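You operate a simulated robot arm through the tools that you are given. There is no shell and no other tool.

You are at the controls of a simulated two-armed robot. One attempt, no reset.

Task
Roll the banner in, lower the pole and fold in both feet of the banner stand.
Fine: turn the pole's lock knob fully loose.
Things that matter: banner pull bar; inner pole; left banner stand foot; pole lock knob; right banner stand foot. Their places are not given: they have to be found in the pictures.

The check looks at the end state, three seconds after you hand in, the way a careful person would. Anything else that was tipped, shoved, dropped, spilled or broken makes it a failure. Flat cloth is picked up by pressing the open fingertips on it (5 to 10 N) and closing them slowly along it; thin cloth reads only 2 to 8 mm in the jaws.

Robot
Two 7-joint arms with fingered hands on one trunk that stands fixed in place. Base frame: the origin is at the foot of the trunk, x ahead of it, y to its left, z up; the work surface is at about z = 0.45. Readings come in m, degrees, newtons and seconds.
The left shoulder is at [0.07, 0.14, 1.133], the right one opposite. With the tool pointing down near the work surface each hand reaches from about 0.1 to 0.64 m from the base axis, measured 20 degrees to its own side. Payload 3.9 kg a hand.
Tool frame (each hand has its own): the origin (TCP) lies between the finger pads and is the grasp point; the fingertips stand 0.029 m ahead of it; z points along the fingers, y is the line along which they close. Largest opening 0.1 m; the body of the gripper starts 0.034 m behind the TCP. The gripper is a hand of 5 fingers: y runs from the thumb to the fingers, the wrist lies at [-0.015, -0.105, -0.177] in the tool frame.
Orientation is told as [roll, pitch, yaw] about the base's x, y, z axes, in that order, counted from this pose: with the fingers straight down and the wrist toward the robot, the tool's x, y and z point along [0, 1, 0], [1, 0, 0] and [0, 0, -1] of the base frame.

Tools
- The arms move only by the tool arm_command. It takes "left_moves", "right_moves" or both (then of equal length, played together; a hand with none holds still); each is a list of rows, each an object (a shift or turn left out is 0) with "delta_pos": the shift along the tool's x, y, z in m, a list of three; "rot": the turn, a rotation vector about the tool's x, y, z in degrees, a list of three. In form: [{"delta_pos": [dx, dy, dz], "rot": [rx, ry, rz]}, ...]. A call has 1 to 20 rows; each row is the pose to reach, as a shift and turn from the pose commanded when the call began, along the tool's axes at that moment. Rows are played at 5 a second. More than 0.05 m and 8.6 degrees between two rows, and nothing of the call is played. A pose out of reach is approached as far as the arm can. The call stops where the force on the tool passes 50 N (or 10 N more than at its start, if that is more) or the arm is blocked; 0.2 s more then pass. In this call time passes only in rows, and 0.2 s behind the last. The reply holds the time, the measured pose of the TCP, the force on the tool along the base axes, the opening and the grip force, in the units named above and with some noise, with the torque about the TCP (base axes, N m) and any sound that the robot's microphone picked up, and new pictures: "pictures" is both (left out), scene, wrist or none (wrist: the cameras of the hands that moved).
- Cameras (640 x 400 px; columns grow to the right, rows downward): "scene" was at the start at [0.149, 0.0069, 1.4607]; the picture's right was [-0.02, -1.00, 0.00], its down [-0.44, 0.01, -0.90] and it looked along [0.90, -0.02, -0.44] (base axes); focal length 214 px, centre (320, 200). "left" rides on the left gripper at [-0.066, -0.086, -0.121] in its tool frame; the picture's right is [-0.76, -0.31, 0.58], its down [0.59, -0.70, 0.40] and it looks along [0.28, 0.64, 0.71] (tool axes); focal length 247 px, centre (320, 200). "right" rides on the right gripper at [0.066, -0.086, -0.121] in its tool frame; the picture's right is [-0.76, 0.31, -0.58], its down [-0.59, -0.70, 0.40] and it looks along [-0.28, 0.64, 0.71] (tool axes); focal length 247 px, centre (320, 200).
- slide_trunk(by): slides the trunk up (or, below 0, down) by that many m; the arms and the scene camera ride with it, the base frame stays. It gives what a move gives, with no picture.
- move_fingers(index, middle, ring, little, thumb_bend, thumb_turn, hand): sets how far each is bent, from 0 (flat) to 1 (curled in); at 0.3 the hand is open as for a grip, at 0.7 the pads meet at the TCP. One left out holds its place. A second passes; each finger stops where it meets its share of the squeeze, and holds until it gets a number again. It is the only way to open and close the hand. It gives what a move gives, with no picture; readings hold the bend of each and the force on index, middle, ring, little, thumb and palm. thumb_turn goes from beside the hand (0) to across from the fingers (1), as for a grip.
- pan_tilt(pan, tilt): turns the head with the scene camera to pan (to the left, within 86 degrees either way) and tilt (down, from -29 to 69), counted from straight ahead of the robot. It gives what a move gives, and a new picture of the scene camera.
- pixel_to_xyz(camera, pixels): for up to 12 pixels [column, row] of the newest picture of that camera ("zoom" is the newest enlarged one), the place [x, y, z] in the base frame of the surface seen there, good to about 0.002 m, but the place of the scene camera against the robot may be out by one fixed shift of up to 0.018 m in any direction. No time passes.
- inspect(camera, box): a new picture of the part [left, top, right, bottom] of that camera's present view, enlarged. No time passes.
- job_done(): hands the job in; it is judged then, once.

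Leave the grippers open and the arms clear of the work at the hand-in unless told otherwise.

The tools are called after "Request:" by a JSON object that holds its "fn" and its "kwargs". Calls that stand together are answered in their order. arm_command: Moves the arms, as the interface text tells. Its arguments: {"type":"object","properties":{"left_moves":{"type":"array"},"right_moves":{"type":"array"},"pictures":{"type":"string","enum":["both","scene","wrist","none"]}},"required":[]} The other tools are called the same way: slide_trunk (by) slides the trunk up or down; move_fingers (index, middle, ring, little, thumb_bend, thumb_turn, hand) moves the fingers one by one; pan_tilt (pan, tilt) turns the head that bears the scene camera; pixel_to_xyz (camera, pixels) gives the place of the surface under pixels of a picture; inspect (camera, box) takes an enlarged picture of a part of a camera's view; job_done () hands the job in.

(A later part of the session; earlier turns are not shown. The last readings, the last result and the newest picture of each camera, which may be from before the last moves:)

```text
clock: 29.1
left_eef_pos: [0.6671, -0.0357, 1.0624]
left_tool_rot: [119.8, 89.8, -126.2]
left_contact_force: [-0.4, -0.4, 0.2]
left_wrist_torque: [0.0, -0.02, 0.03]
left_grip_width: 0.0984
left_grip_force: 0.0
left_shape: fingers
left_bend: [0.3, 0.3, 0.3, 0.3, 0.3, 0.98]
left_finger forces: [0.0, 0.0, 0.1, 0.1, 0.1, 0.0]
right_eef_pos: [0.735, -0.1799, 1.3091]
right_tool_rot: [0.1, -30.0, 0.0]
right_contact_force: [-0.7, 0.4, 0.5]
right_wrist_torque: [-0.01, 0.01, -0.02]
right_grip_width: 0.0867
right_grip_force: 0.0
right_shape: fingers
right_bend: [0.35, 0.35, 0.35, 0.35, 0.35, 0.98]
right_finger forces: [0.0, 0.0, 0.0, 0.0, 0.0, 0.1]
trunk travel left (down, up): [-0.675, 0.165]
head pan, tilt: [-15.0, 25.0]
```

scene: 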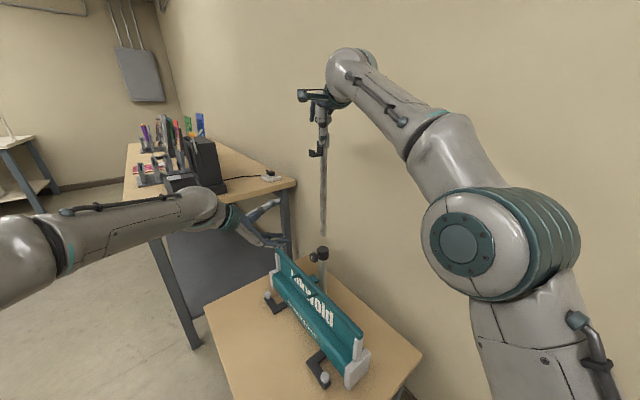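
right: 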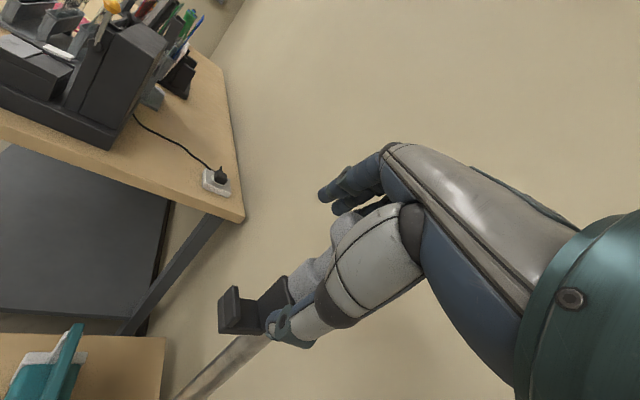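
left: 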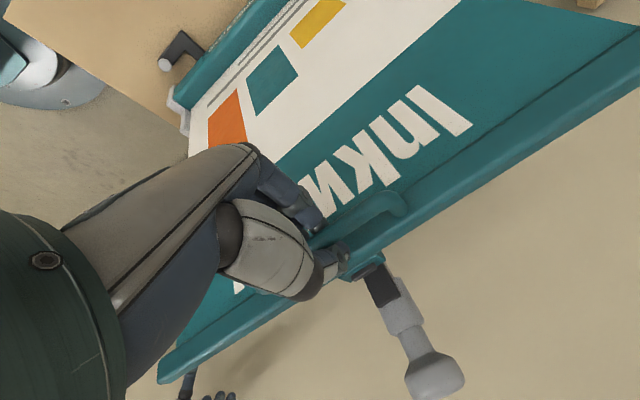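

The right hand is clear above the head. I'll bring it down again while turning it more upright (10 degrees tilt, 20 degrees yaw) so the fingers and thumb straddle the head evenly.

Request:
{"fn": "arm_command", "kwargs": {"right_moves": [{"delta_pos": [-0.0018, -0.0085, 0.0147], "rot": [3.96, 1.37, -3.78]}, {"delta_pos": [-0.0036, -0.017, 0.0294], "rot": [7.92, 2.75, -7.56]}, {"delta_pos": [-0.0054, -0.0255, 0.0442], "rot": [11.88, 4.12, -11.34]}, {"delta_pos": [-0.0072, -0.034, 0.0589], "rot": [15.84, 5.5, -15.12]}, {"delta_pos": [-0.009, -0.0425, 0.0736], "rot": [19.8, 6.87, -18.9]}], "pictures": "both"}}

Request:
{"fn": "inspect", "kwargs": {"camera": "right", "box": [240, 130, 440, 380]}}

Request:
{"fn": "inspect", "kwargs": {"camera": "scene", "box": [280, 40, 400, 180]}}

```text
clock: 30.3
left_eef_pos: [0.6678, -0.0347, 1.0618]
left_tool_rot: [104.7, 89.7, -141.4]
left_contact_force: [-0.6, 1.5, 0.5]
left_wrist_torque: [-0.03, 0.02, -0.02]
left_grip_width: 0.0983
left_grip_force: 0.1
left_shape: fingers
left_bend: [0.3, 0.3, 0.3, 0.3, 0.3, 0.98]
left_finger forces: [0.0, 0.0, 0.1, 0.0, 0.0, 0.1]
right_eef_pos: [0.7205, -0.1853, 1.2113]
right_tool_rot: [0.0, -9.9, 20.1]
right_contact_force: [0.3, 1.0, -0.3]
right_wrist_torque: [-0.02, 0.03, 0.03]
right_grip_width: 0.0865
right_grip_force: 0.1
right_shape: fingers
right_bend: [0.35, 0.35, 0.35, 0.35, 0.35, 0.98]
right_finger forces: [0.1, 0.1, 0.0, 0.1, 0.0, 0.0]
right hand out of reach, approached as far as the arm can: row 3, 4, 5
trunk travel left (down, up): [-0.675, 0.165]
head pan, tilt: [-15.0, 25.0]
```

scene: 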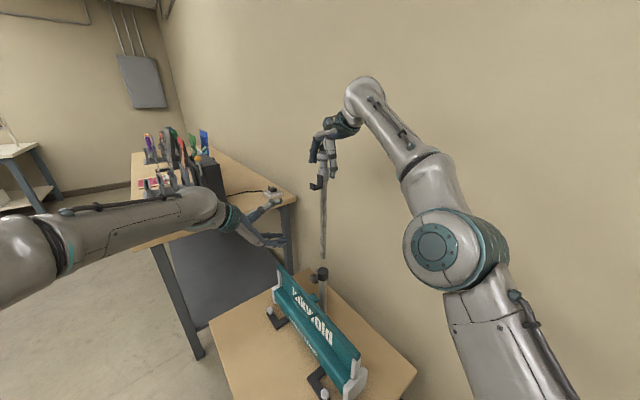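
right: 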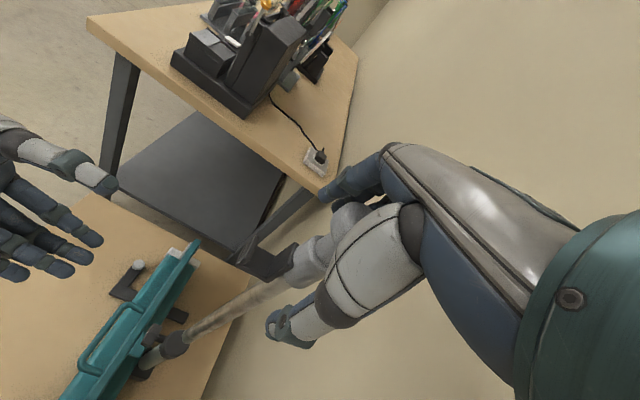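

```text
1.60 times, centred on (340, 255) of right
```

zoom: 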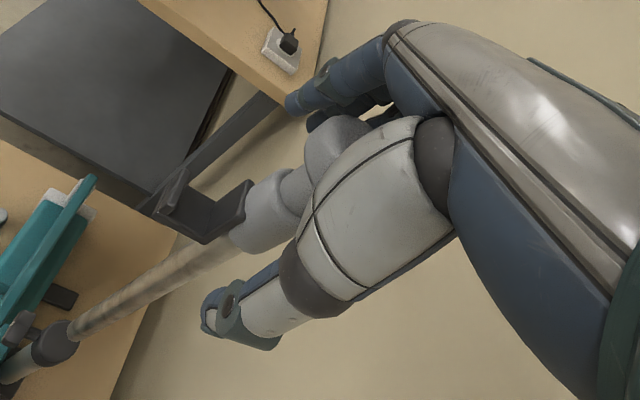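

```text
2.86 times, centred on (340, 110) of scene
```

zoom: 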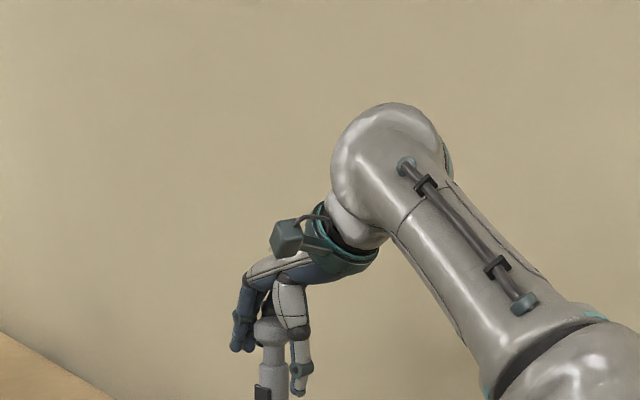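

The hand is around the head but about 1.2 cm short of centred, the head being nearer the fingers, which is within the opening. I'll close the fingers a little and the thumb more, to even that out.

Request:
{"fn": "move_fingers", "kwargs": {"hand": "right", "index": 0.42, "middle": 0.42, "ring": 0.42, "little": 0.42, "thumb_bend": 0.55}}

Request:
{"fn": "inspect", "kwargs": {"camera": "right", "box": [240, 130, 440, 380]}}

```text
clock: 31.3
left_eef_pos: [0.6677, -0.0349, 1.0616]
left_tool_rot: [124.7, 89.8, -121.3]
left_contact_force: [-0.3, 0.4, 0.5]
left_wrist_torque: [-0.02, -0.01, -0.01]
left_grip_width: 0.0985
left_grip_force: 0.0
left_shape: fingers
left_bend: [0.3, 0.3, 0.3, 0.3, 0.3, 0.98]
left_finger forces: [0.0, 0.0, 0.0, 0.0, 0.1, 0.0]
right_eef_pos: [0.7203, -0.1861, 1.2122]
right_tool_rot: [0.1, -10.0, 20.0]
right_contact_force: [-0.4, -0.6, -1.8]
right_wrist_torque: [0.03, 0.04, -0.03]
right_grip_width: 0.0539
right_grip_force: 0.0
right_shape: fingers
right_bend: [0.42, 0.42, 0.42, 0.42, 0.55, 0.98]
right_finger forces: [0.0, 0.1, 0.1, 0.0, 0.0, 0.0]
trunk travel left (down, up): [-0.675, 0.165]
head pan, tilt: [-15.0, 25.0]
```

```text
1.60 times, centred on (340, 255) of right
```

zoom: 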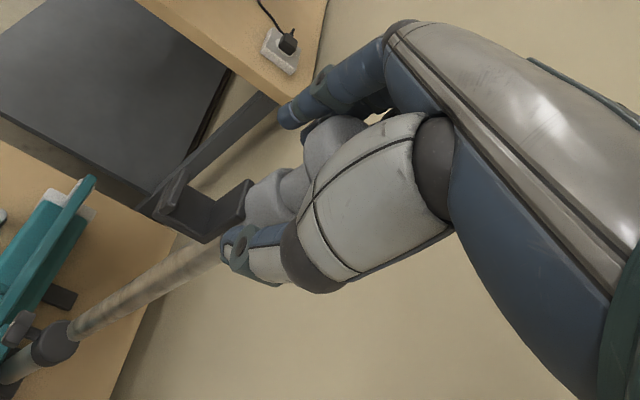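

No contact yet. I'll close a little further.

Request:
{"fn": "move_fingers", "kwargs": {"hand": "right", "index": 0.5, "middle": 0.5, "ring": 0.5, "little": 0.5, "thumb_bend": 0.6}}

Request:
{"fn": "inspect", "kwargs": {"camera": "right", "box": [240, 130, 440, 380]}}

```text
clock: 32.3
left_eef_pos: [0.6678, -0.0354, 1.0617]
left_tool_rot: [117.4, 89.9, -128.7]
left_contact_force: [-0.2, 0.3, -0.2]
left_wrist_torque: [-0.01, -0.03, 0.0]
left_grip_width: 0.0981
left_grip_force: 0.1
left_shape: fingers
left_bend: [0.3, 0.3, 0.3, 0.3, 0.3, 0.98]
left_finger forces: [0.0, 0.1, 0.0, 0.0, 0.0, 0.0]
right_eef_pos: [0.7198, -0.1873, 1.2112]
right_tool_rot: [0.0, -10.1, 19.9]
right_contact_force: [3.9, 1.1, 1.7]
right_wrist_torque: [0.01, -0.02, 0.06]
right_grip_width: 0.0381
right_grip_force: 1.8
right_shape: fingers
right_bend: [0.5, 0.49, 0.48, 0.5, 0.6, 0.98]
right_finger forces: [0.3, 1.2, 2.4, 0.1, 0.1, 0.1]
trunk travel left (down, up): [-0.675, 0.165]
head pan, tilt: [-15.0, 25.0]
```

```text
1.60 times, centred on (340, 255) of right
```

zoom: 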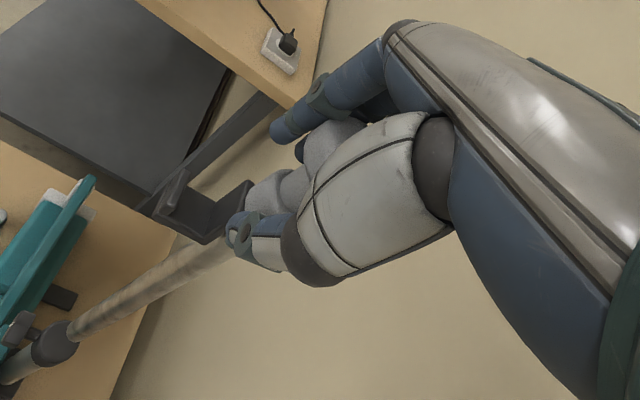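

Middle and ring now touch the far side of the head. I'll bring the thumb in to oppose them.

Request:
{"fn": "move_fingers", "kwargs": {"hand": "right", "thumb_bend": 0.68}}

Request:
{"fn": "inspect", "kwargs": {"camera": "right", "box": [240, 130, 440, 380]}}

```text
clock: 33.3
left_eef_pos: [0.6677, -0.0343, 1.0621]
left_tool_rot: [117.4, 89.9, -128.5]
left_contact_force: [0.8, -0.1, 0.3]
left_wrist_torque: [0.03, 0.02, -0.03]
left_grip_width: 0.0983
left_grip_force: 0.2
left_shape: fingers
left_bend: [0.3, 0.3, 0.3, 0.3, 0.3, 0.98]
left_finger forces: [0.0, 0.1, 0.0, 0.1, 0.1, 0.0]
right_eef_pos: [0.7211, -0.1852, 1.2116]
right_tool_rot: [-0.1, -10.0, 20.0]
right_contact_force: [3.7, 2.3, 0.5]
right_wrist_torque: [0.02, -0.01, 0.07]
right_grip_width: 0.0282
right_grip_force: 1.4
right_shape: fingers
right_bend: [0.5, 0.49, 0.48, 0.5, 0.68, 0.98]
right_finger forces: [0.3, 1.2, 2.3, 0.0, 0.0, 0.0]
trunk travel left (down, up): [-0.675, 0.165]
head pan, tilt: [-15.0, 25.0]
```

```text
1.60 times, centred on (340, 255) of right
```

zoom: 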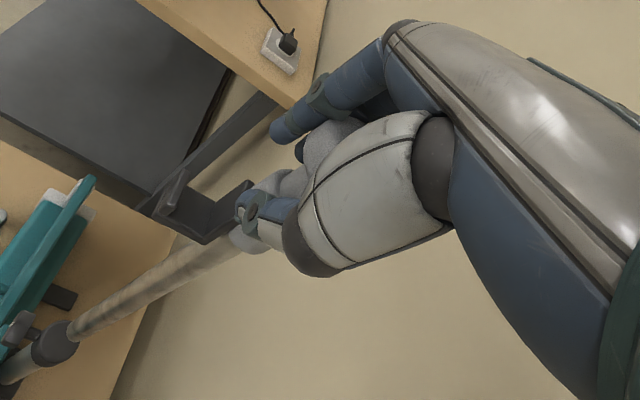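

The thumb still reads no force, so I'll bring it in further.

Request:
{"fn": "move_fingers", "kwargs": {"hand": "right", "thumb_bend": 0.8}}

Request:
{"fn": "inspect", "kwargs": {"camera": "right", "box": [240, 130, 440, 380]}}

Request:
{"fn": "inspect", "kwargs": {"camera": "scene", "box": [290, 100, 370, 200]}}

```text
clock: 34.3
left_eef_pos: [0.6688, -0.0331, 1.0612]
left_tool_rot: [116.9, 89.9, -129.0]
left_contact_force: [-0.4, 0.1, 0.2]
left_wrist_torque: [0.01, -0.01, 0.01]
left_grip_width: 0.0985
left_grip_force: 0.0
left_shape: fingers
left_bend: [0.3, 0.3, 0.3, 0.3, 0.3, 0.98]
left_finger forces: [0.0, 0.0, 0.0, 0.0, 0.0, 0.0]
right_eef_pos: [0.7203, -0.1873, 1.2113]
right_tool_rot: [0.0, -10.0, 19.9]
right_contact_force: [4.1, 0.8, 0.7]
right_wrist_torque: [-0.01, -0.01, 0.08]
right_grip_width: 0.0104
right_grip_force: 2.0
right_shape: fingers
right_bend: [0.5, 0.49, 0.48, 0.5, 0.8, 0.98]
right_finger forces: [0.3, 1.3, 2.3, 0.1, 0.1, 0.0]
trunk travel left (down, up): [-0.675, 0.165]
head pan, tilt: [-15.0, 25.0]
```

```text
1.60 times, centred on (340, 255) of right
```

zoom: 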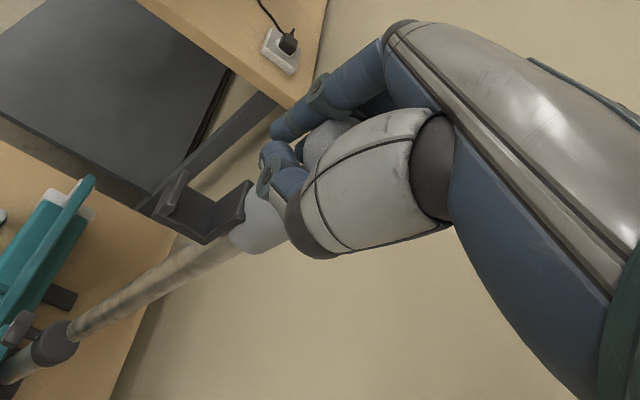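

```text
4.00 times, centred on (330, 150) of scene
```

zoom: 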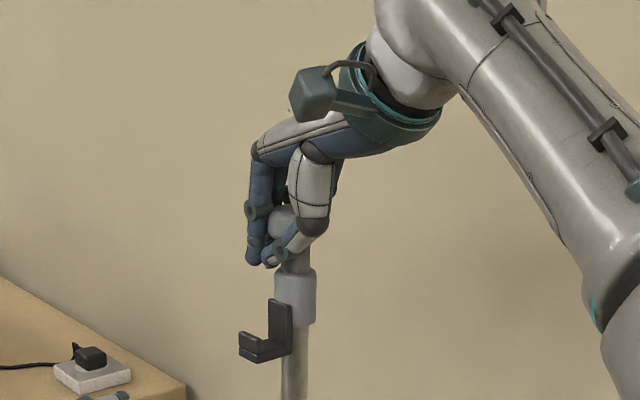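

The thumb slid past the left of the neck instead of opposing the fingers. I'll open, shift the hand 1.2 cm to its right so the thumb faces the head, and close again.

Request:
{"fn": "move_fingers", "kwargs": {"hand": "right", "index": 0.4, "middle": 0.4, "ring": 0.4, "little": 0.4, "thumb_bend": 0.4}}

Request:
{"fn": "arm_command", "kwargs": {"right_moves": [{"delta_pos": [-0.006, 0.003, 0], "rot": [0, 0, 0]}, {"delta_pos": [-0.012, 0.006, 0], "rot": [0, 0, 0]}], "pictures": "wrist"}}

Request:
{"fn": "move_fingers", "kwargs": {"hand": "right", "index": 0.5, "middle": 0.5, "ring": 0.5, "little": 0.5, "thumb_bend": 0.6}}

Request:
{"fn": "inspect", "kwargs": {"camera": "right", "box": [240, 130, 440, 380]}}

Request:
{"fn": "inspect", "kwargs": {"camera": "scene", "box": [290, 100, 370, 200]}}

```text
clock: 35.3
left_eef_pos: [0.667, -0.0348, 1.0632]
left_tool_rot: [126.4, 89.9, -119.6]
left_contact_force: [-0.8, -1.0, 0.3]
left_wrist_torque: [-0.02, 0.04, 0.05]
left_grip_width: 0.0984
left_grip_force: 0.1
left_shape: fingers
left_bend: [0.3, 0.3, 0.3, 0.3, 0.3, 0.98]
left_finger forces: [0.1, 0.0, 0.1, 0.1, 0.0, 0.1]
right_eef_pos: [0.7193, -0.1866, 1.2114]
right_tool_rot: [0.0, -10.0, 20.0]
right_contact_force: [0.2, 0.5, 0.6]
right_wrist_torque: [0.0, 0.01, 0.01]
right_grip_width: 0.0748
right_grip_force: 0.1
right_shape: fingers
right_bend: [0.4, 0.4, 0.4, 0.4, 0.4, 0.98]
right_finger forces: [0.0, 0.1, 0.1, 0.0, 0.1, 0.1]
trunk travel left (down, up): [-0.675, 0.165]
head pan, tilt: [-15.0, 25.0]
```

```text
clock: 35.9
left_eef_pos: [0.6662, -0.036, 1.0615]
left_tool_rot: [136.6, 89.9, -109.6]
left_contact_force: [0.4, -0.2, 0.0]
left_wrist_torque: [-0.01, -0.04, -0.02]
left_grip_width: 0.0985
left_grip_force: 0.2
left_shape: fingers
left_bend: [0.3, 0.3, 0.3, 0.3, 0.3, 0.98]
left_finger forces: [0.2, 0.1, 0.1, 0.0, 0.0, 0.0]
right_eef_pos: [0.7218, -0.1922, 1.2093]
right_tool_rot: [-0.1, -10.1, 20.0]
right_contact_force: [-0.8, 0.5, 0.2]
right_wrist_torque: [-0.01, -0.02, -0.01]
right_grip_width: 0.0748
right_grip_force: 0.2
right_shape: fingers
right_bend: [0.4, 0.4, 0.4, 0.4, 0.4, 0.98]
right_finger forces: [0.1, 0.0, 0.0, 0.0, 0.0, 0.0]
right hand out of reach, approached as far as the arm can: row 1, 2
trunk travel left (down, up): [-0.675, 0.165]
head pan, tilt: [-15.0, 25.0]
```

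right: 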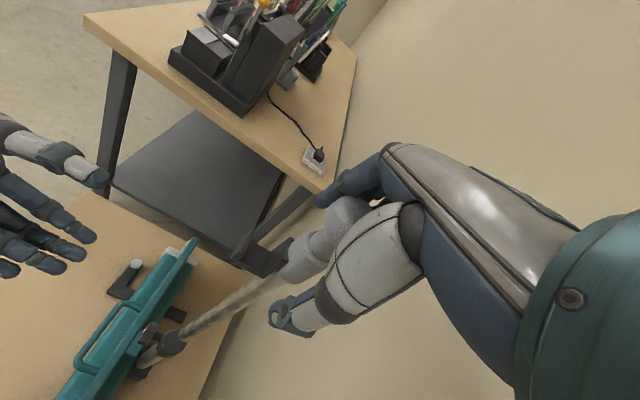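

```text
clock: 36.9
left_eef_pos: [0.6681, -0.0345, 1.0617]
left_tool_rot: [124.6, 89.7, -121.3]
left_contact_force: [-0.8, 0.0, 0.4]
left_wrist_torque: [0.0, -0.01, 0.0]
left_grip_width: 0.0985
left_grip_force: 0.0
left_shape: fingers
left_bend: [0.3, 0.3, 0.3, 0.3, 0.3, 0.98]
left_finger forces: [0.0, 0.0, 0.0, 0.0, 0.1, 0.0]
right_eef_pos: [0.7229, -0.1909, 1.2099]
right_tool_rot: [-0.1, -9.9, 20.1]
right_contact_force: [5.0, 4.3, 1.5]
right_wrist_torque: [-0.02, 0.0, 0.06]
right_grip_width: 0.042
right_grip_force: 2.9
right_shape: fingers
right_bend: [0.47, 0.5, 0.5, 0.5, 0.6, 0.98]
right_finger forces: [5.2, 0.6, 0.0, 0.1, 0.1, 0.0]
trunk travel left (down, up): [-0.675, 0.165]
head pan, tilt: [-15.0, 25.0]
```

```text
1.60 times, centred on (340, 255) of right
```

zoom: 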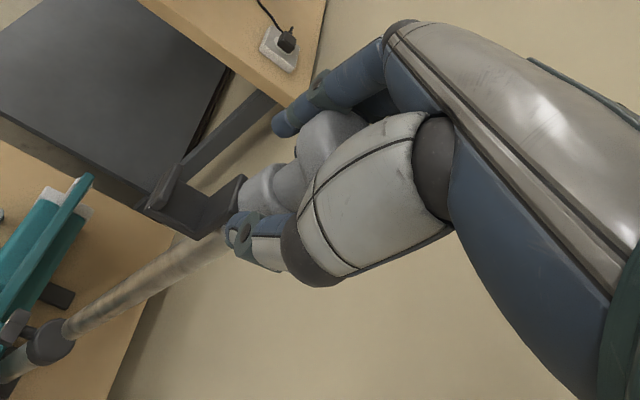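

```text
4.00 times, centred on (330, 150) of scene
```

zoom: 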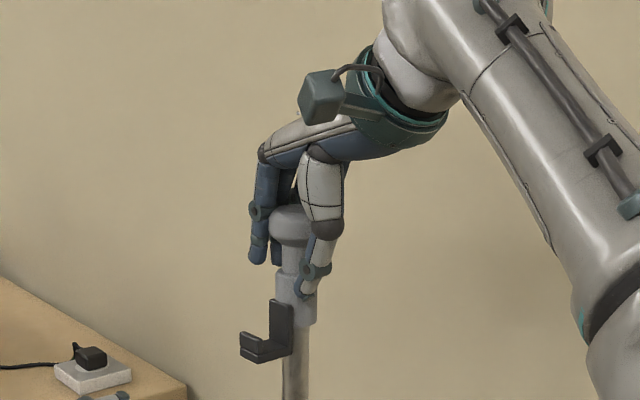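

Index and middle now touch. The thumb sits beside the sleeve, so I'll bring it in further to oppose.

Request:
{"fn": "move_fingers", "kwargs": {"hand": "right", "thumb_bend": 0.75}}

Request:
{"fn": "inspect", "kwargs": {"camera": "right", "box": [240, 130, 440, 380]}}

Request:
{"fn": "inspect", "kwargs": {"camera": "scene", "box": [290, 100, 370, 200]}}

```text
clock: 37.9
left_eef_pos: [0.6682, -0.0342, 1.0623]
left_tool_rot: [127.0, 89.8, -118.9]
left_contact_force: [-0.4, -0.1, 0.4]
left_wrist_torque: [0.03, 0.01, 0.0]
left_grip_width: 0.0987
left_grip_force: 0.0
left_shape: fingers
left_bend: [0.3, 0.3, 0.3, 0.3, 0.3, 0.98]
left_finger forces: [0.1, 0.0, 0.1, 0.0, 0.0, 0.1]
right_eef_pos: [0.7211, -0.1914, 1.2095]
right_tool_rot: [-0.1, -10.1, 19.9]
right_contact_force: [3.4, 4.7, 1.6]
right_wrist_torque: [0.01, 0.06, 0.04]
right_grip_width: 0.0227
right_grip_force: 3.6
right_shape: fingers
right_bend: [0.47, 0.5, 0.5, 0.5, 0.74, 0.97]
right_finger forces: [5.2, 0.7, 0.1, 0.0, 1.4, 0.0]
trunk travel left (down, up): [-0.675, 0.165]
head pan, tilt: [-15.0, 25.0]
```

```text
1.60 times, centred on (340, 255) of right
```

zoom: 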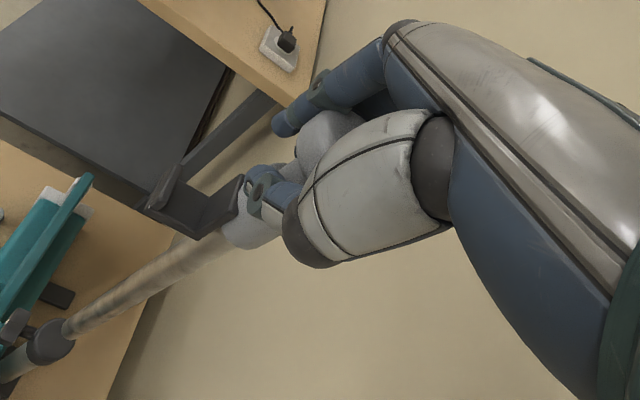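

```text
4.00 times, centred on (330, 150) of scene
```

zoom: 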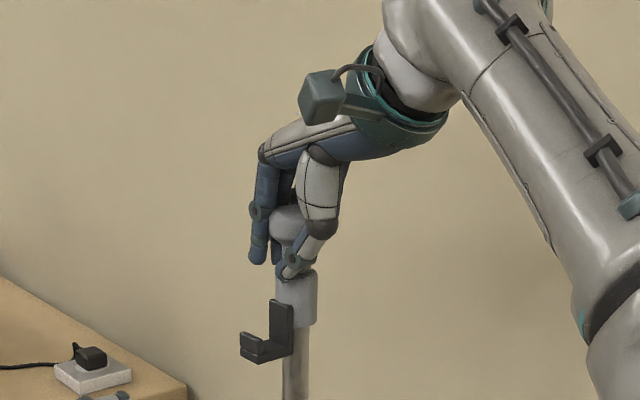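

The thumb now bears on the neck under the head (1.4 N) opposite the index, so the pole can't drop away. Next I'll bring the left hand down to a stand-off in front of the knob while turning it 90 degrees about its own axis, ready for a counter-clockwise turn.

Request:
{"fn": "arm_command", "kwargs": {"left_moves": [{"delta_pos": [0.0003, 0.0265, 0.0025], "rot": [0, 0, 8.18]}, {"delta_pos": [0.0007, 0.0531, 0.0049], "rot": [0, 0, 16.36]}, {"delta_pos": [0.001, 0.0796, 0.0074], "rot": [0, 0, 24.55]}, {"delta_pos": [0.0013, 0.1062, 0.0098], "rot": [0, 0, 32.73]}, {"delta_pos": [0.0017, 0.1327, 0.0123], "rot": [0, 0, 40.91]}, {"delta_pos": [0.002, 0.1593, 0.0147], "rot": [0, 0, 49.09]}, {"delta_pos": [0.0023, 0.1858, 0.0172], "rot": [0, 0, 57.27]}, {"delta_pos": [0.0026, 0.2124, 0.0196], "rot": [0, 0, 65.45]}, {"delta_pos": [0.003, 0.2389, 0.0221], "rot": [0, 0, 73.64]}, {"delta_pos": [0.0033, 0.2655, 0.0245], "rot": [0, 0, 81.82]}, {"delta_pos": [0.0036, 0.292, 0.027], "rot": [0, 0, 90]}], "pictures": "both"}}

Request:
{"fn": "inspect", "kwargs": {"camera": "left", "box": [200, 100, 500, 300]}}

Request:
{"fn": "inspect", "kwargs": {"camera": "scene", "box": [240, 220, 380, 340]}}

```text
clock: 40.3
left_eef_pos: [0.6761, -0.0606, 0.7715]
left_tool_rot: [-90.3, 0.1, 23.9]
left_contact_force: [0.9, 0.0, 0.3]
left_wrist_torque: [-0.01, 0.02, -0.03]
left_grip_width: 0.0986
left_grip_force: 0.1
left_shape: fingers
left_bend: [0.3, 0.3, 0.3, 0.3, 0.3, 0.98]
left_finger forces: [0.1, 0.0, 0.2, 0.0, 0.0, 0.0]
right_eef_pos: [0.723, -0.1904, 1.2097]
right_tool_rot: [-0.1, -10.0, 19.9]
right_contact_force: [4.4, 5.1, 0.0]
right_wrist_torque: [-0.01, 0.06, 0.09]
right_grip_width: 0.0219
right_grip_force: 2.9
right_shape: fingers
right_bend: [0.47, 0.5, 0.5, 0.5, 0.74, 0.97]
right_finger forces: [4.7, 0.9, 0.0, 0.1, 0.9, 0.0]
trunk travel left (down, up): [-0.675, 0.165]
head pan, tilt: [-15.0, 25.0]
```

scene: 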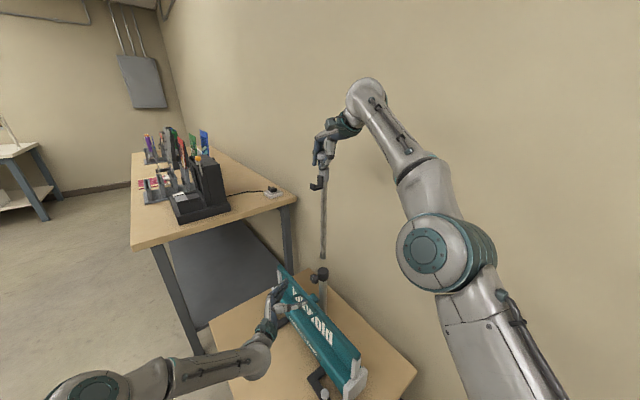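
left: 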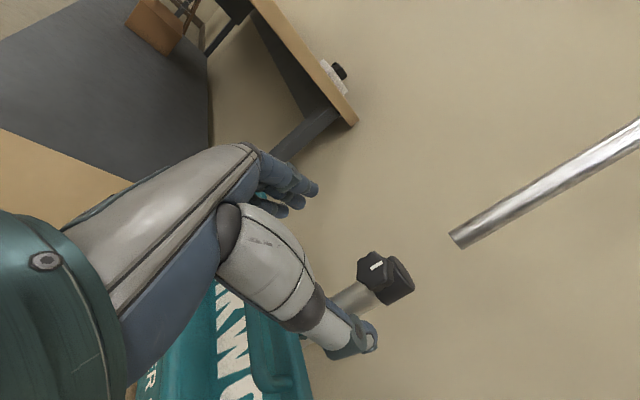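

```text
2.00 times, centred on (350, 200) of left
```

zoom: 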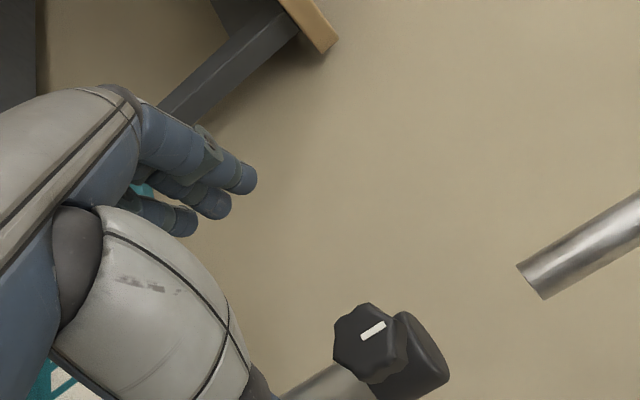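

```text
3.33 times, centred on (310, 280) of scene
```

zoom: 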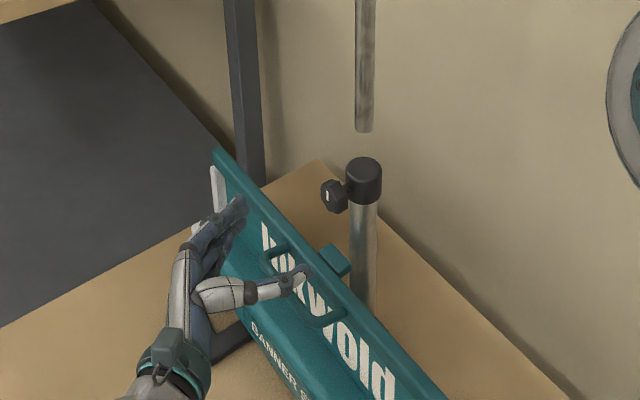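

The knob with its white mark shows at (375, 267) in the left picture. I'll measure it from here.

Request:
{"fn": "pixel_to_xyz", "kwargs": {"camera": "left", "pixels": [[372, 268], [378, 265], [362, 278], [372, 256], [364, 268], [380, 282], [388, 262], [400, 280], [350, 295], [382, 275]]}}

Request:
{"fn": "inspect", "kwargs": {"camera": "left", "box": [340, 230, 430, 310]}}

```text
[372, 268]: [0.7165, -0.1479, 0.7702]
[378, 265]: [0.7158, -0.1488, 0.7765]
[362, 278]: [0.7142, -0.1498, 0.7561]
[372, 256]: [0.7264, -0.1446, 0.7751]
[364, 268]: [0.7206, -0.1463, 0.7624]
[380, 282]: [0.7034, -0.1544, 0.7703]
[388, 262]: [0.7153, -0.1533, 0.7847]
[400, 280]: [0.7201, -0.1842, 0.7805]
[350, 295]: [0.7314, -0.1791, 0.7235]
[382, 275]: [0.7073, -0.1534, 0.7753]
```

```text
5.00 times, centred on (385, 270) of left
```

zoom: 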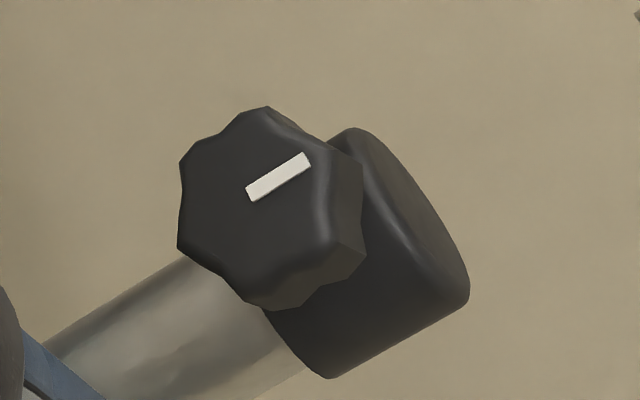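

The knob's face is at n = -0.011 with centre (u = 0.010, z = 0.770), 10 cm ahead of the hand and well centred between thumb and fingers. I'll move in along the fingers.

Request:
{"fn": "arm_command", "kwargs": {"left_moves": [{"delta_pos": [0.0003, 0.0003, 0.02], "rot": [0, 0, 0]}, {"delta_pos": [0.0006, 0.0007, 0.04], "rot": [0, 0, 0]}, {"delta_pos": [0.001, 0.001, 0.06], "rot": [0, 0, 0]}, {"delta_pos": [0.0012, 0.0014, 0.08], "rot": [0, 0, 0]}, {"delta_pos": [0.0015, 0.0017, 0.0994], "rot": [0, 0, 0]}], "pictures": "both"}}

Request:
{"fn": "inspect", "kwargs": {"camera": "left", "box": [220, 150, 420, 370]}}

Request:
{"fn": "inspect", "kwargs": {"camera": "scene", "box": [260, 230, 380, 330]}}

```text
clock: 41.5
left_eef_pos: [0.7167, -0.1503, 0.7704]
left_tool_rot: [-90.1, 0.1, 24.1]
left_contact_force: [1.0, -0.2, -0.2]
left_wrist_torque: [0.01, -0.02, 0.01]
left_grip_width: 0.0983
left_grip_force: 0.0
left_shape: fingers
left_bend: [0.3, 0.3, 0.3, 0.3, 0.3, 0.98]
left_finger forces: [0.0, 0.0, 0.0, 0.0, 0.0, 0.0]
right_eef_pos: [0.7224, -0.1912, 1.2102]
right_tool_rot: [-0.1, -10.1, 20.0]
right_contact_force: [3.7, 4.2, 1.0]
right_wrist_torque: [-0.05, 0.07, 0.06]
right_grip_width: 0.0215
right_grip_force: 3.6
right_shape: fingers
right_bend: [0.47, 0.5, 0.5, 0.5, 0.74, 0.97]
right_finger forces: [4.5, 0.8, 0.1, 0.0, 1.2, 0.0]
trunk travel left (down, up): [-0.675, 0.165]
head pan, tilt: [-15.0, 25.0]
```

scene: 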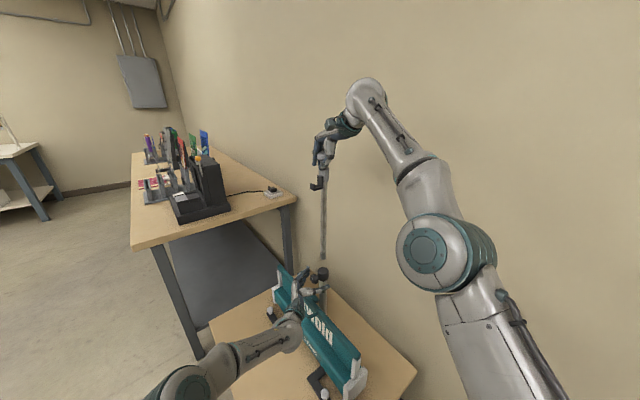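
left: 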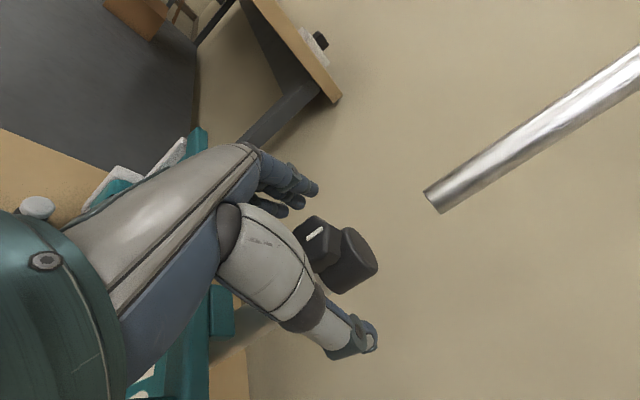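

```text
1.82 times, centred on (320, 260) of left
```

zoom: 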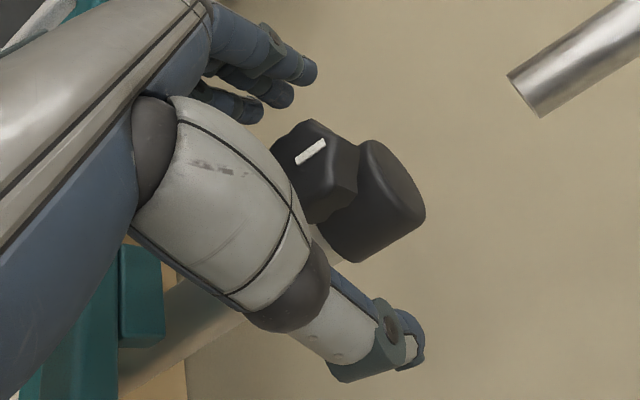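

```text
4.00 times, centred on (320, 280) of scene
```

zoom: 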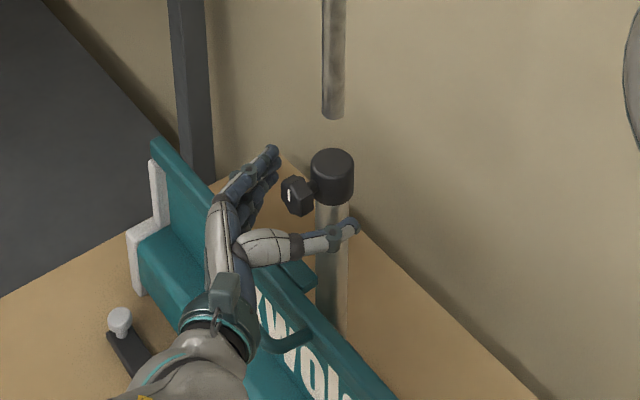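

Thumb and fingers straddle the knob; the thumb tip reaches about as far as the collar. I'll close partway and check before gripping.

Request:
{"fn": "move_fingers", "kwargs": {"hand": "left", "index": 0.5, "middle": 0.5, "ring": 0.5, "little": 0.5, "thumb_bend": 0.5}}

Request:
{"fn": "inspect", "kwargs": {"camera": "left", "box": [220, 150, 420, 370]}}

Request:
{"fn": "inspect", "kwargs": {"camera": "scene", "box": [260, 230, 380, 330]}}

```text
clock: 42.5
left_eef_pos: [0.7178, -0.1509, 0.7682]
left_tool_rot: [-90.1, 0.0, 24.0]
left_contact_force: [0.4, 0.8, 0.3]
left_wrist_torque: [0.02, -0.01, 0.03]
left_grip_width: 0.0505
left_grip_force: 0.1
left_shape: fingers
left_bend: [0.5, 0.5, 0.5, 0.5, 0.5, 0.98]
left_finger forces: [0.0, 0.0, 0.0, 0.0, 0.0, 0.1]
right_eef_pos: [0.7234, -0.1905, 1.2099]
right_tool_rot: [-0.2, -10.0, 20.0]
right_contact_force: [1.7, 4.6, -0.3]
right_wrist_torque: [0.0, 0.05, 0.06]
right_grip_width: 0.0216
right_grip_force: 3.5
right_shape: fingers
right_bend: [0.47, 0.5, 0.5, 0.5, 0.74, 0.97]
right_finger forces: [4.7, 0.8, 0.0, 0.0, 1.3, 0.1]
trunk travel left (down, up): [-0.675, 0.165]
head pan, tilt: [-15.0, 25.0]
```

```text
1.82 times, centred on (320, 260) of left
```

zoom: 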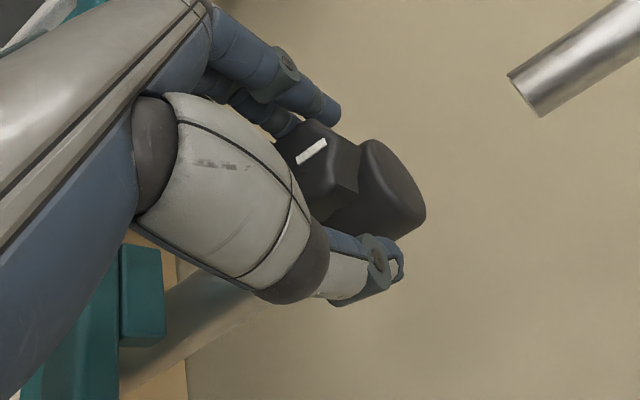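

```text
4.00 times, centred on (320, 280) of scene
```

zoom: 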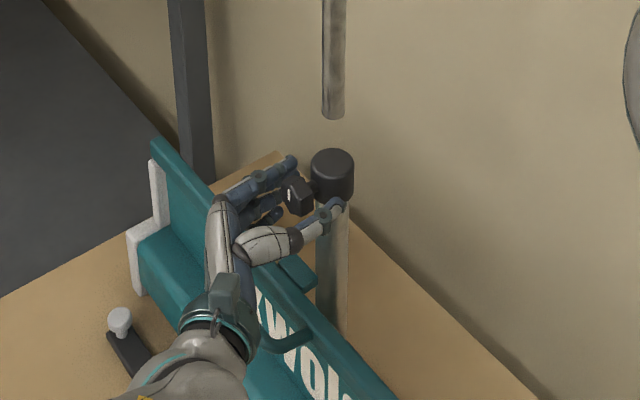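

The thumb tip is beside the collar, deeper than the knob. I'll back off 1 cm so the pads meet the knob itself, then close.

Request:
{"fn": "arm_command", "kwargs": {"left_moves": [{"delta_pos": [0, 0, -0.01], "rot": [0, 0, 0]}], "pictures": "none"}}

Request:
{"fn": "move_fingers", "kwargs": {"hand": "left", "index": 0.6, "middle": 0.6, "ring": 0.6, "little": 0.6, "thumb_bend": 0.6}}

Request:
{"fn": "inspect", "kwargs": {"camera": "left", "box": [220, 150, 420, 370]}}

Request:
{"fn": "inspect", "kwargs": {"camera": "scene", "box": [260, 230, 380, 330]}}

```text
clock: 42.9
left_eef_pos: [0.7117, -0.1427, 0.7685]
left_tool_rot: [-90.1, 0.2, 24.0]
left_contact_force: [0.7, 0.1, 0.0]
left_wrist_torque: [0.04, 0.01, -0.01]
left_grip_width: 0.0504
left_grip_force: 0.1
left_shape: fingers
left_bend: [0.5, 0.5, 0.5, 0.5, 0.5, 0.98]
left_finger forces: [0.0, 0.1, 0.0, 0.0, 0.0, 0.0]
right_eef_pos: [0.7223, -0.191, 1.2101]
right_tool_rot: [-0.1, -10.0, 20.0]
right_contact_force: [3.2, 5.4, 0.5]
right_wrist_torque: [-0.04, 0.07, 0.09]
right_grip_width: 0.021
right_grip_force: 3.3
right_shape: fingers
right_bend: [0.47, 0.5, 0.5, 0.5, 0.75, 0.97]
right_finger forces: [4.9, 0.8, 0.0, 0.0, 1.4, 0.1]
trunk travel left (down, up): [-0.675, 0.165]
head pan, tilt: [-15.0, 25.0]
```

```text
clock: 43.9
left_eef_pos: [0.7131, -0.1419, 0.7692]
left_tool_rot: [-90.1, 0.1, 24.1]
left_contact_force: [2.4, 0.7, 0.1]
left_wrist_torque: [0.01, -0.02, 0.07]
left_grip_width: 0.0297
left_grip_force: 2.2
left_shape: fingers
left_bend: [0.58, 0.59, 0.6, 0.6, 0.59, 0.98]
left_finger forces: [1.9, 0.8, 0.1, 0.0, 0.7, 0.0]
right_eef_pos: [0.7212, -0.1908, 1.2082]
right_tool_rot: [-0.1, -10.0, 20.0]
right_contact_force: [2.2, 4.4, 0.4]
right_wrist_torque: [0.02, 0.13, 0.07]
right_grip_width: 0.021
right_grip_force: 3.5
right_shape: fingers
right_bend: [0.47, 0.5, 0.5, 0.5, 0.75, 0.97]
right_finger forces: [4.4, 0.8, 0.0, 0.0, 1.5, 0.1]
trunk travel left (down, up): [-0.675, 0.165]
head pan, tilt: [-15.0, 25.0]
```

```text
1.82 times, centred on (320, 260) of left
```

zoom: 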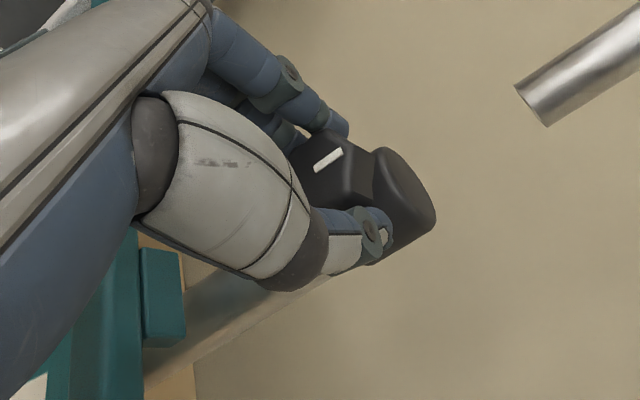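

```text
4.00 times, centred on (320, 280) of scene
```

zoom: 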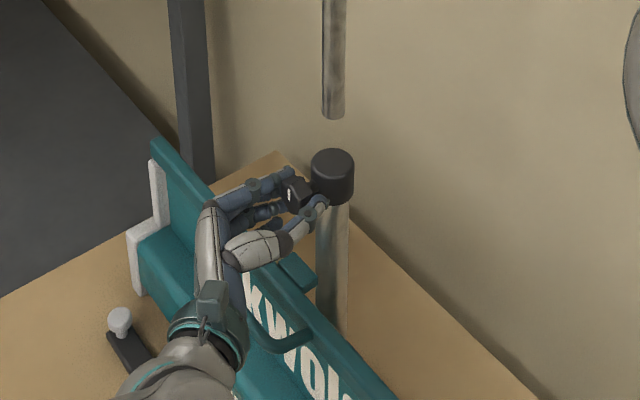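

Index, middle and thumb now all touch the knob. I'll squeeze a bit more for grip.

Request:
{"fn": "move_fingers", "kwargs": {"hand": "left", "index": 0.68, "middle": 0.68, "thumb_bend": 0.68}}

Request:
{"fn": "inspect", "kwargs": {"camera": "left", "box": [220, 150, 420, 370]}}

```text
clock: 44.9
left_eef_pos: [0.7147, -0.1404, 0.7688]
left_tool_rot: [-90.1, 0.2, 24.1]
left_contact_force: [8.1, 3.4, -0.8]
left_wrist_torque: [0.02, 0.02, 0.15]
left_grip_width: 0.0267
left_grip_force: 9.0
left_shape: fingers
left_bend: [0.6, 0.62, 0.6, 0.6, 0.63, 0.97]
left_finger forces: [7.7, 5.3, 0.0, 0.0, 5.7, 0.0]
right_eef_pos: [0.7229, -0.1903, 1.2091]
right_tool_rot: [-0.1, -9.9, 19.9]
right_contact_force: [1.2, 4.4, 2.7]
right_wrist_torque: [-0.02, 0.08, 0.09]
right_grip_width: 0.0204
right_grip_force: 3.9
right_shape: fingers
right_bend: [0.47, 0.5, 0.5, 0.5, 0.75, 0.97]
right_finger forces: [4.0, 0.4, 0.1, 0.1, 2.6, 0.0]
trunk travel left (down, up): [-0.675, 0.165]
head pan, tilt: [-15.0, 25.0]
```

```text
1.82 times, centred on (320, 260) of left
```

zoom: 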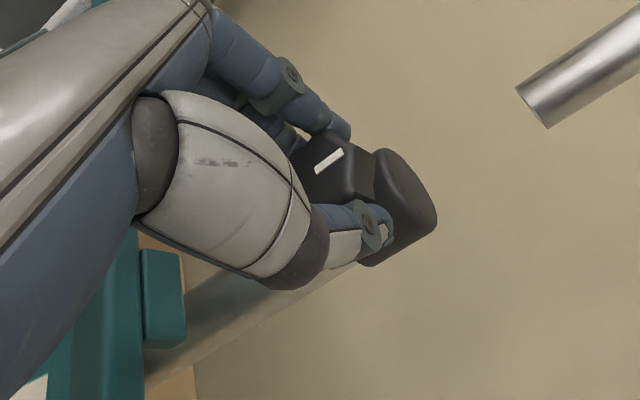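

I have a firm grip on the knob (about 8, 5 and 6 N). I'll turn it counter-clockwise by 16 degrees as a test.

Request:
{"fn": "arm_command", "kwargs": {"left_moves": [{"delta_pos": [0, 0, 0], "rot": [0, 0, -5]}, {"delta_pos": [0, 0, 0], "rot": [0, 0, -10]}, {"delta_pos": [0, 0, 0], "rot": [0, 0, -16]}], "pictures": "wrist"}}

Request:
{"fn": "inspect", "kwargs": {"camera": "left", "box": [220, 150, 420, 370]}}

Request:
{"fn": "inspect", "kwargs": {"camera": "scene", "box": [280, 250, 350, 310]}}

```text
clock: 45.7
left_eef_pos: [0.7132, -0.1416, 0.769]
left_tool_rot: [-90.1, 16.2, 24.1]
left_contact_force: [7.7, 4.3, -0.2]
left_wrist_torque: [0.02, -0.04, 0.21]
left_grip_width: 0.027
left_grip_force: 9.4
left_shape: fingers
left_bend: [0.59, 0.62, 0.6, 0.6, 0.63, 0.97]
left_finger forces: [9.1, 4.6, 0.0, 0.0, 5.2, 0.1]
right_eef_pos: [0.7232, -0.1896, 1.2083]
right_tool_rot: [-0.1, -9.9, 20.0]
right_contact_force: [-0.1, 3.7, 1.4]
right_wrist_torque: [-0.01, 0.13, 0.09]
right_grip_width: 0.0205
right_grip_force: 3.7
right_shape: fingers
right_bend: [0.48, 0.5, 0.5, 0.5, 0.75, 0.97]
right_finger forces: [3.9, 0.3, 0.1, 0.0, 2.5, 0.0]
trunk travel left (down, up): [-0.675, 0.165]
head pan, tilt: [-15.0, 25.0]
```

left: 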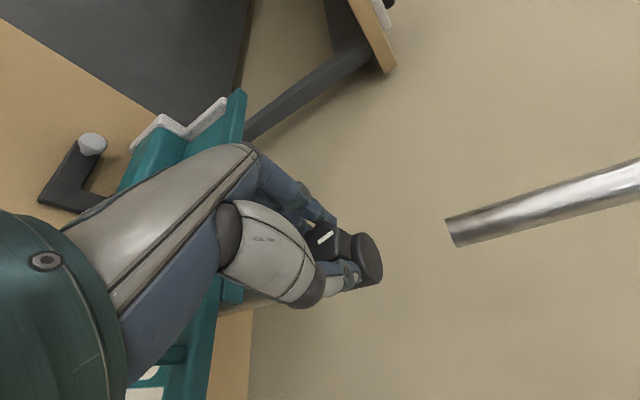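

```text
1.82 times, centred on (320, 260) of left
```

zoom: 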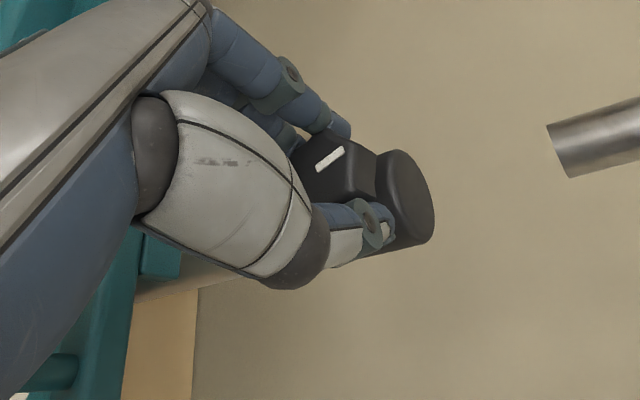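

```text
6.67 times, centred on (315, 280) of scene
```

zoom: 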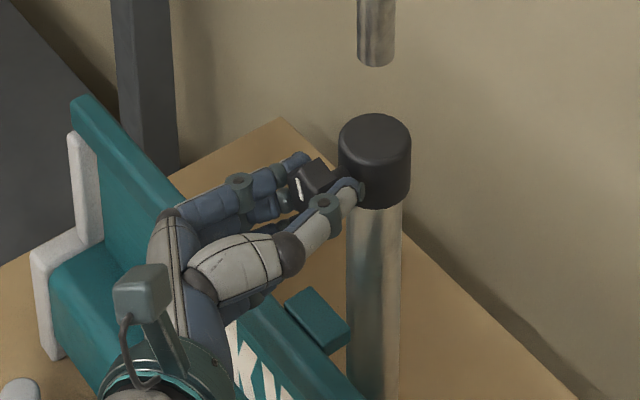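

The mark kept its place relative to the hand while the pole rotated in view, so the knob turns with little resistance. I'll continue another 96 degrees.

Request:
{"fn": "arm_command", "kwargs": {"left_moves": [{"delta_pos": [0, 0, 0], "rot": [0, 0, -8]}, {"delta_pos": [0, 0, 0], "rot": [0, 0, -16]}, {"delta_pos": [0, 0, 0], "rot": [0, 0, -24]}, {"delta_pos": [0, 0, 0], "rot": [0, 0, -32]}, {"delta_pos": [0, 0, 0], "rot": [0, 0, -40]}, {"delta_pos": [0, 0, 0], "rot": [0, 0, -48]}, {"delta_pos": [0, 0, 0], "rot": [0, 0, -56]}, {"delta_pos": [0, 0, 0], "rot": [0, 0, -64]}, {"delta_pos": [0, 0, 0], "rot": [0, 0, -72]}, {"delta_pos": [0, 0, 0], "rot": [0, 0, -80]}, {"delta_pos": [0, 0, 0], "rot": [0, 0, -88]}, {"delta_pos": [0, 0, 0], "rot": [0, 0, -96]}], "pictures": "both"}}

Request:
{"fn": "inspect", "kwargs": {"camera": "left", "box": [220, 150, 420, 370]}}

Request:
{"fn": "inspect", "kwargs": {"camera": "scene", "box": [280, 250, 350, 310]}}

```text
clock: 48.3
left_eef_pos: [0.6993, -0.139, 0.7723]
left_tool_rot: [90.5, 67.7, -155.5]
left_contact_force: [3.3, -1.9, -2.6]
left_wrist_torque: [0.03, 0.05, 0.06]
left_grip_width: 0.0254
left_grip_force: 5.2
left_shape: fingers
left_bend: [0.6, 0.68, 0.6, 0.6, 0.63, 0.97]
left_finger forces: [5.7, 0.0, 0.0, 0.0, 4.7, 0.0]
left hand out of reach, approached as far as the arm can: row 11, 12
right_eef_pos: [0.7231, -0.1921, 1.2099]
right_tool_rot: [0.1, -9.9, 20.1]
right_contact_force: [1.5, 6.1, 1.5]
right_wrist_torque: [0.0, 0.03, 0.08]
right_grip_width: 0.0201
right_grip_force: 3.5
right_shape: fingers
right_bend: [0.47, 0.5, 0.5, 0.5, 0.75, 0.97]
right_finger forces: [5.4, 0.6, 0.0, 0.0, 1.5, 0.0]
trunk travel left (down, up): [-0.675, 0.165]
head pan, tilt: [-15.0, 25.0]
```

scene: 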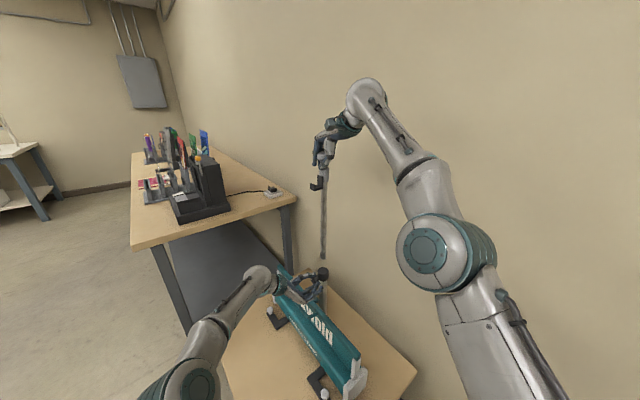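
left: 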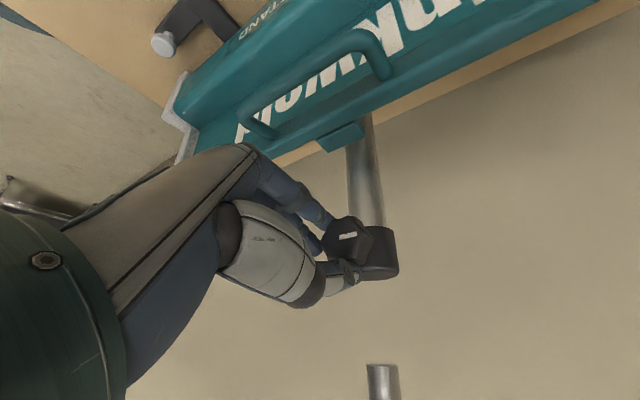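

```text
1.82 times, centred on (320, 260) of left
```

zoom: 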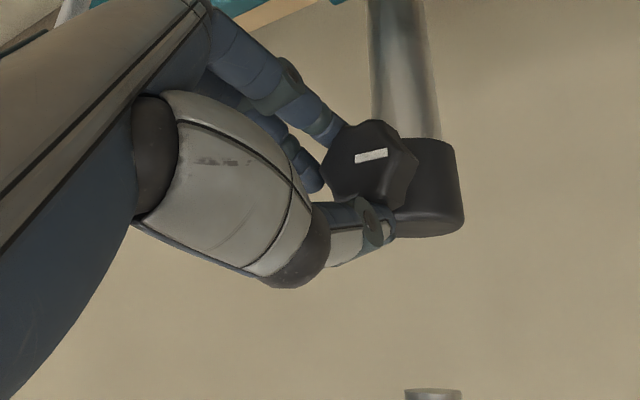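

```text
6.67 times, centred on (315, 280) of scene
```

zoom: 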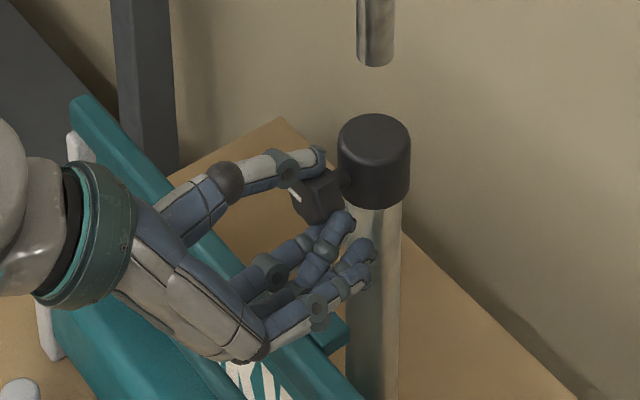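

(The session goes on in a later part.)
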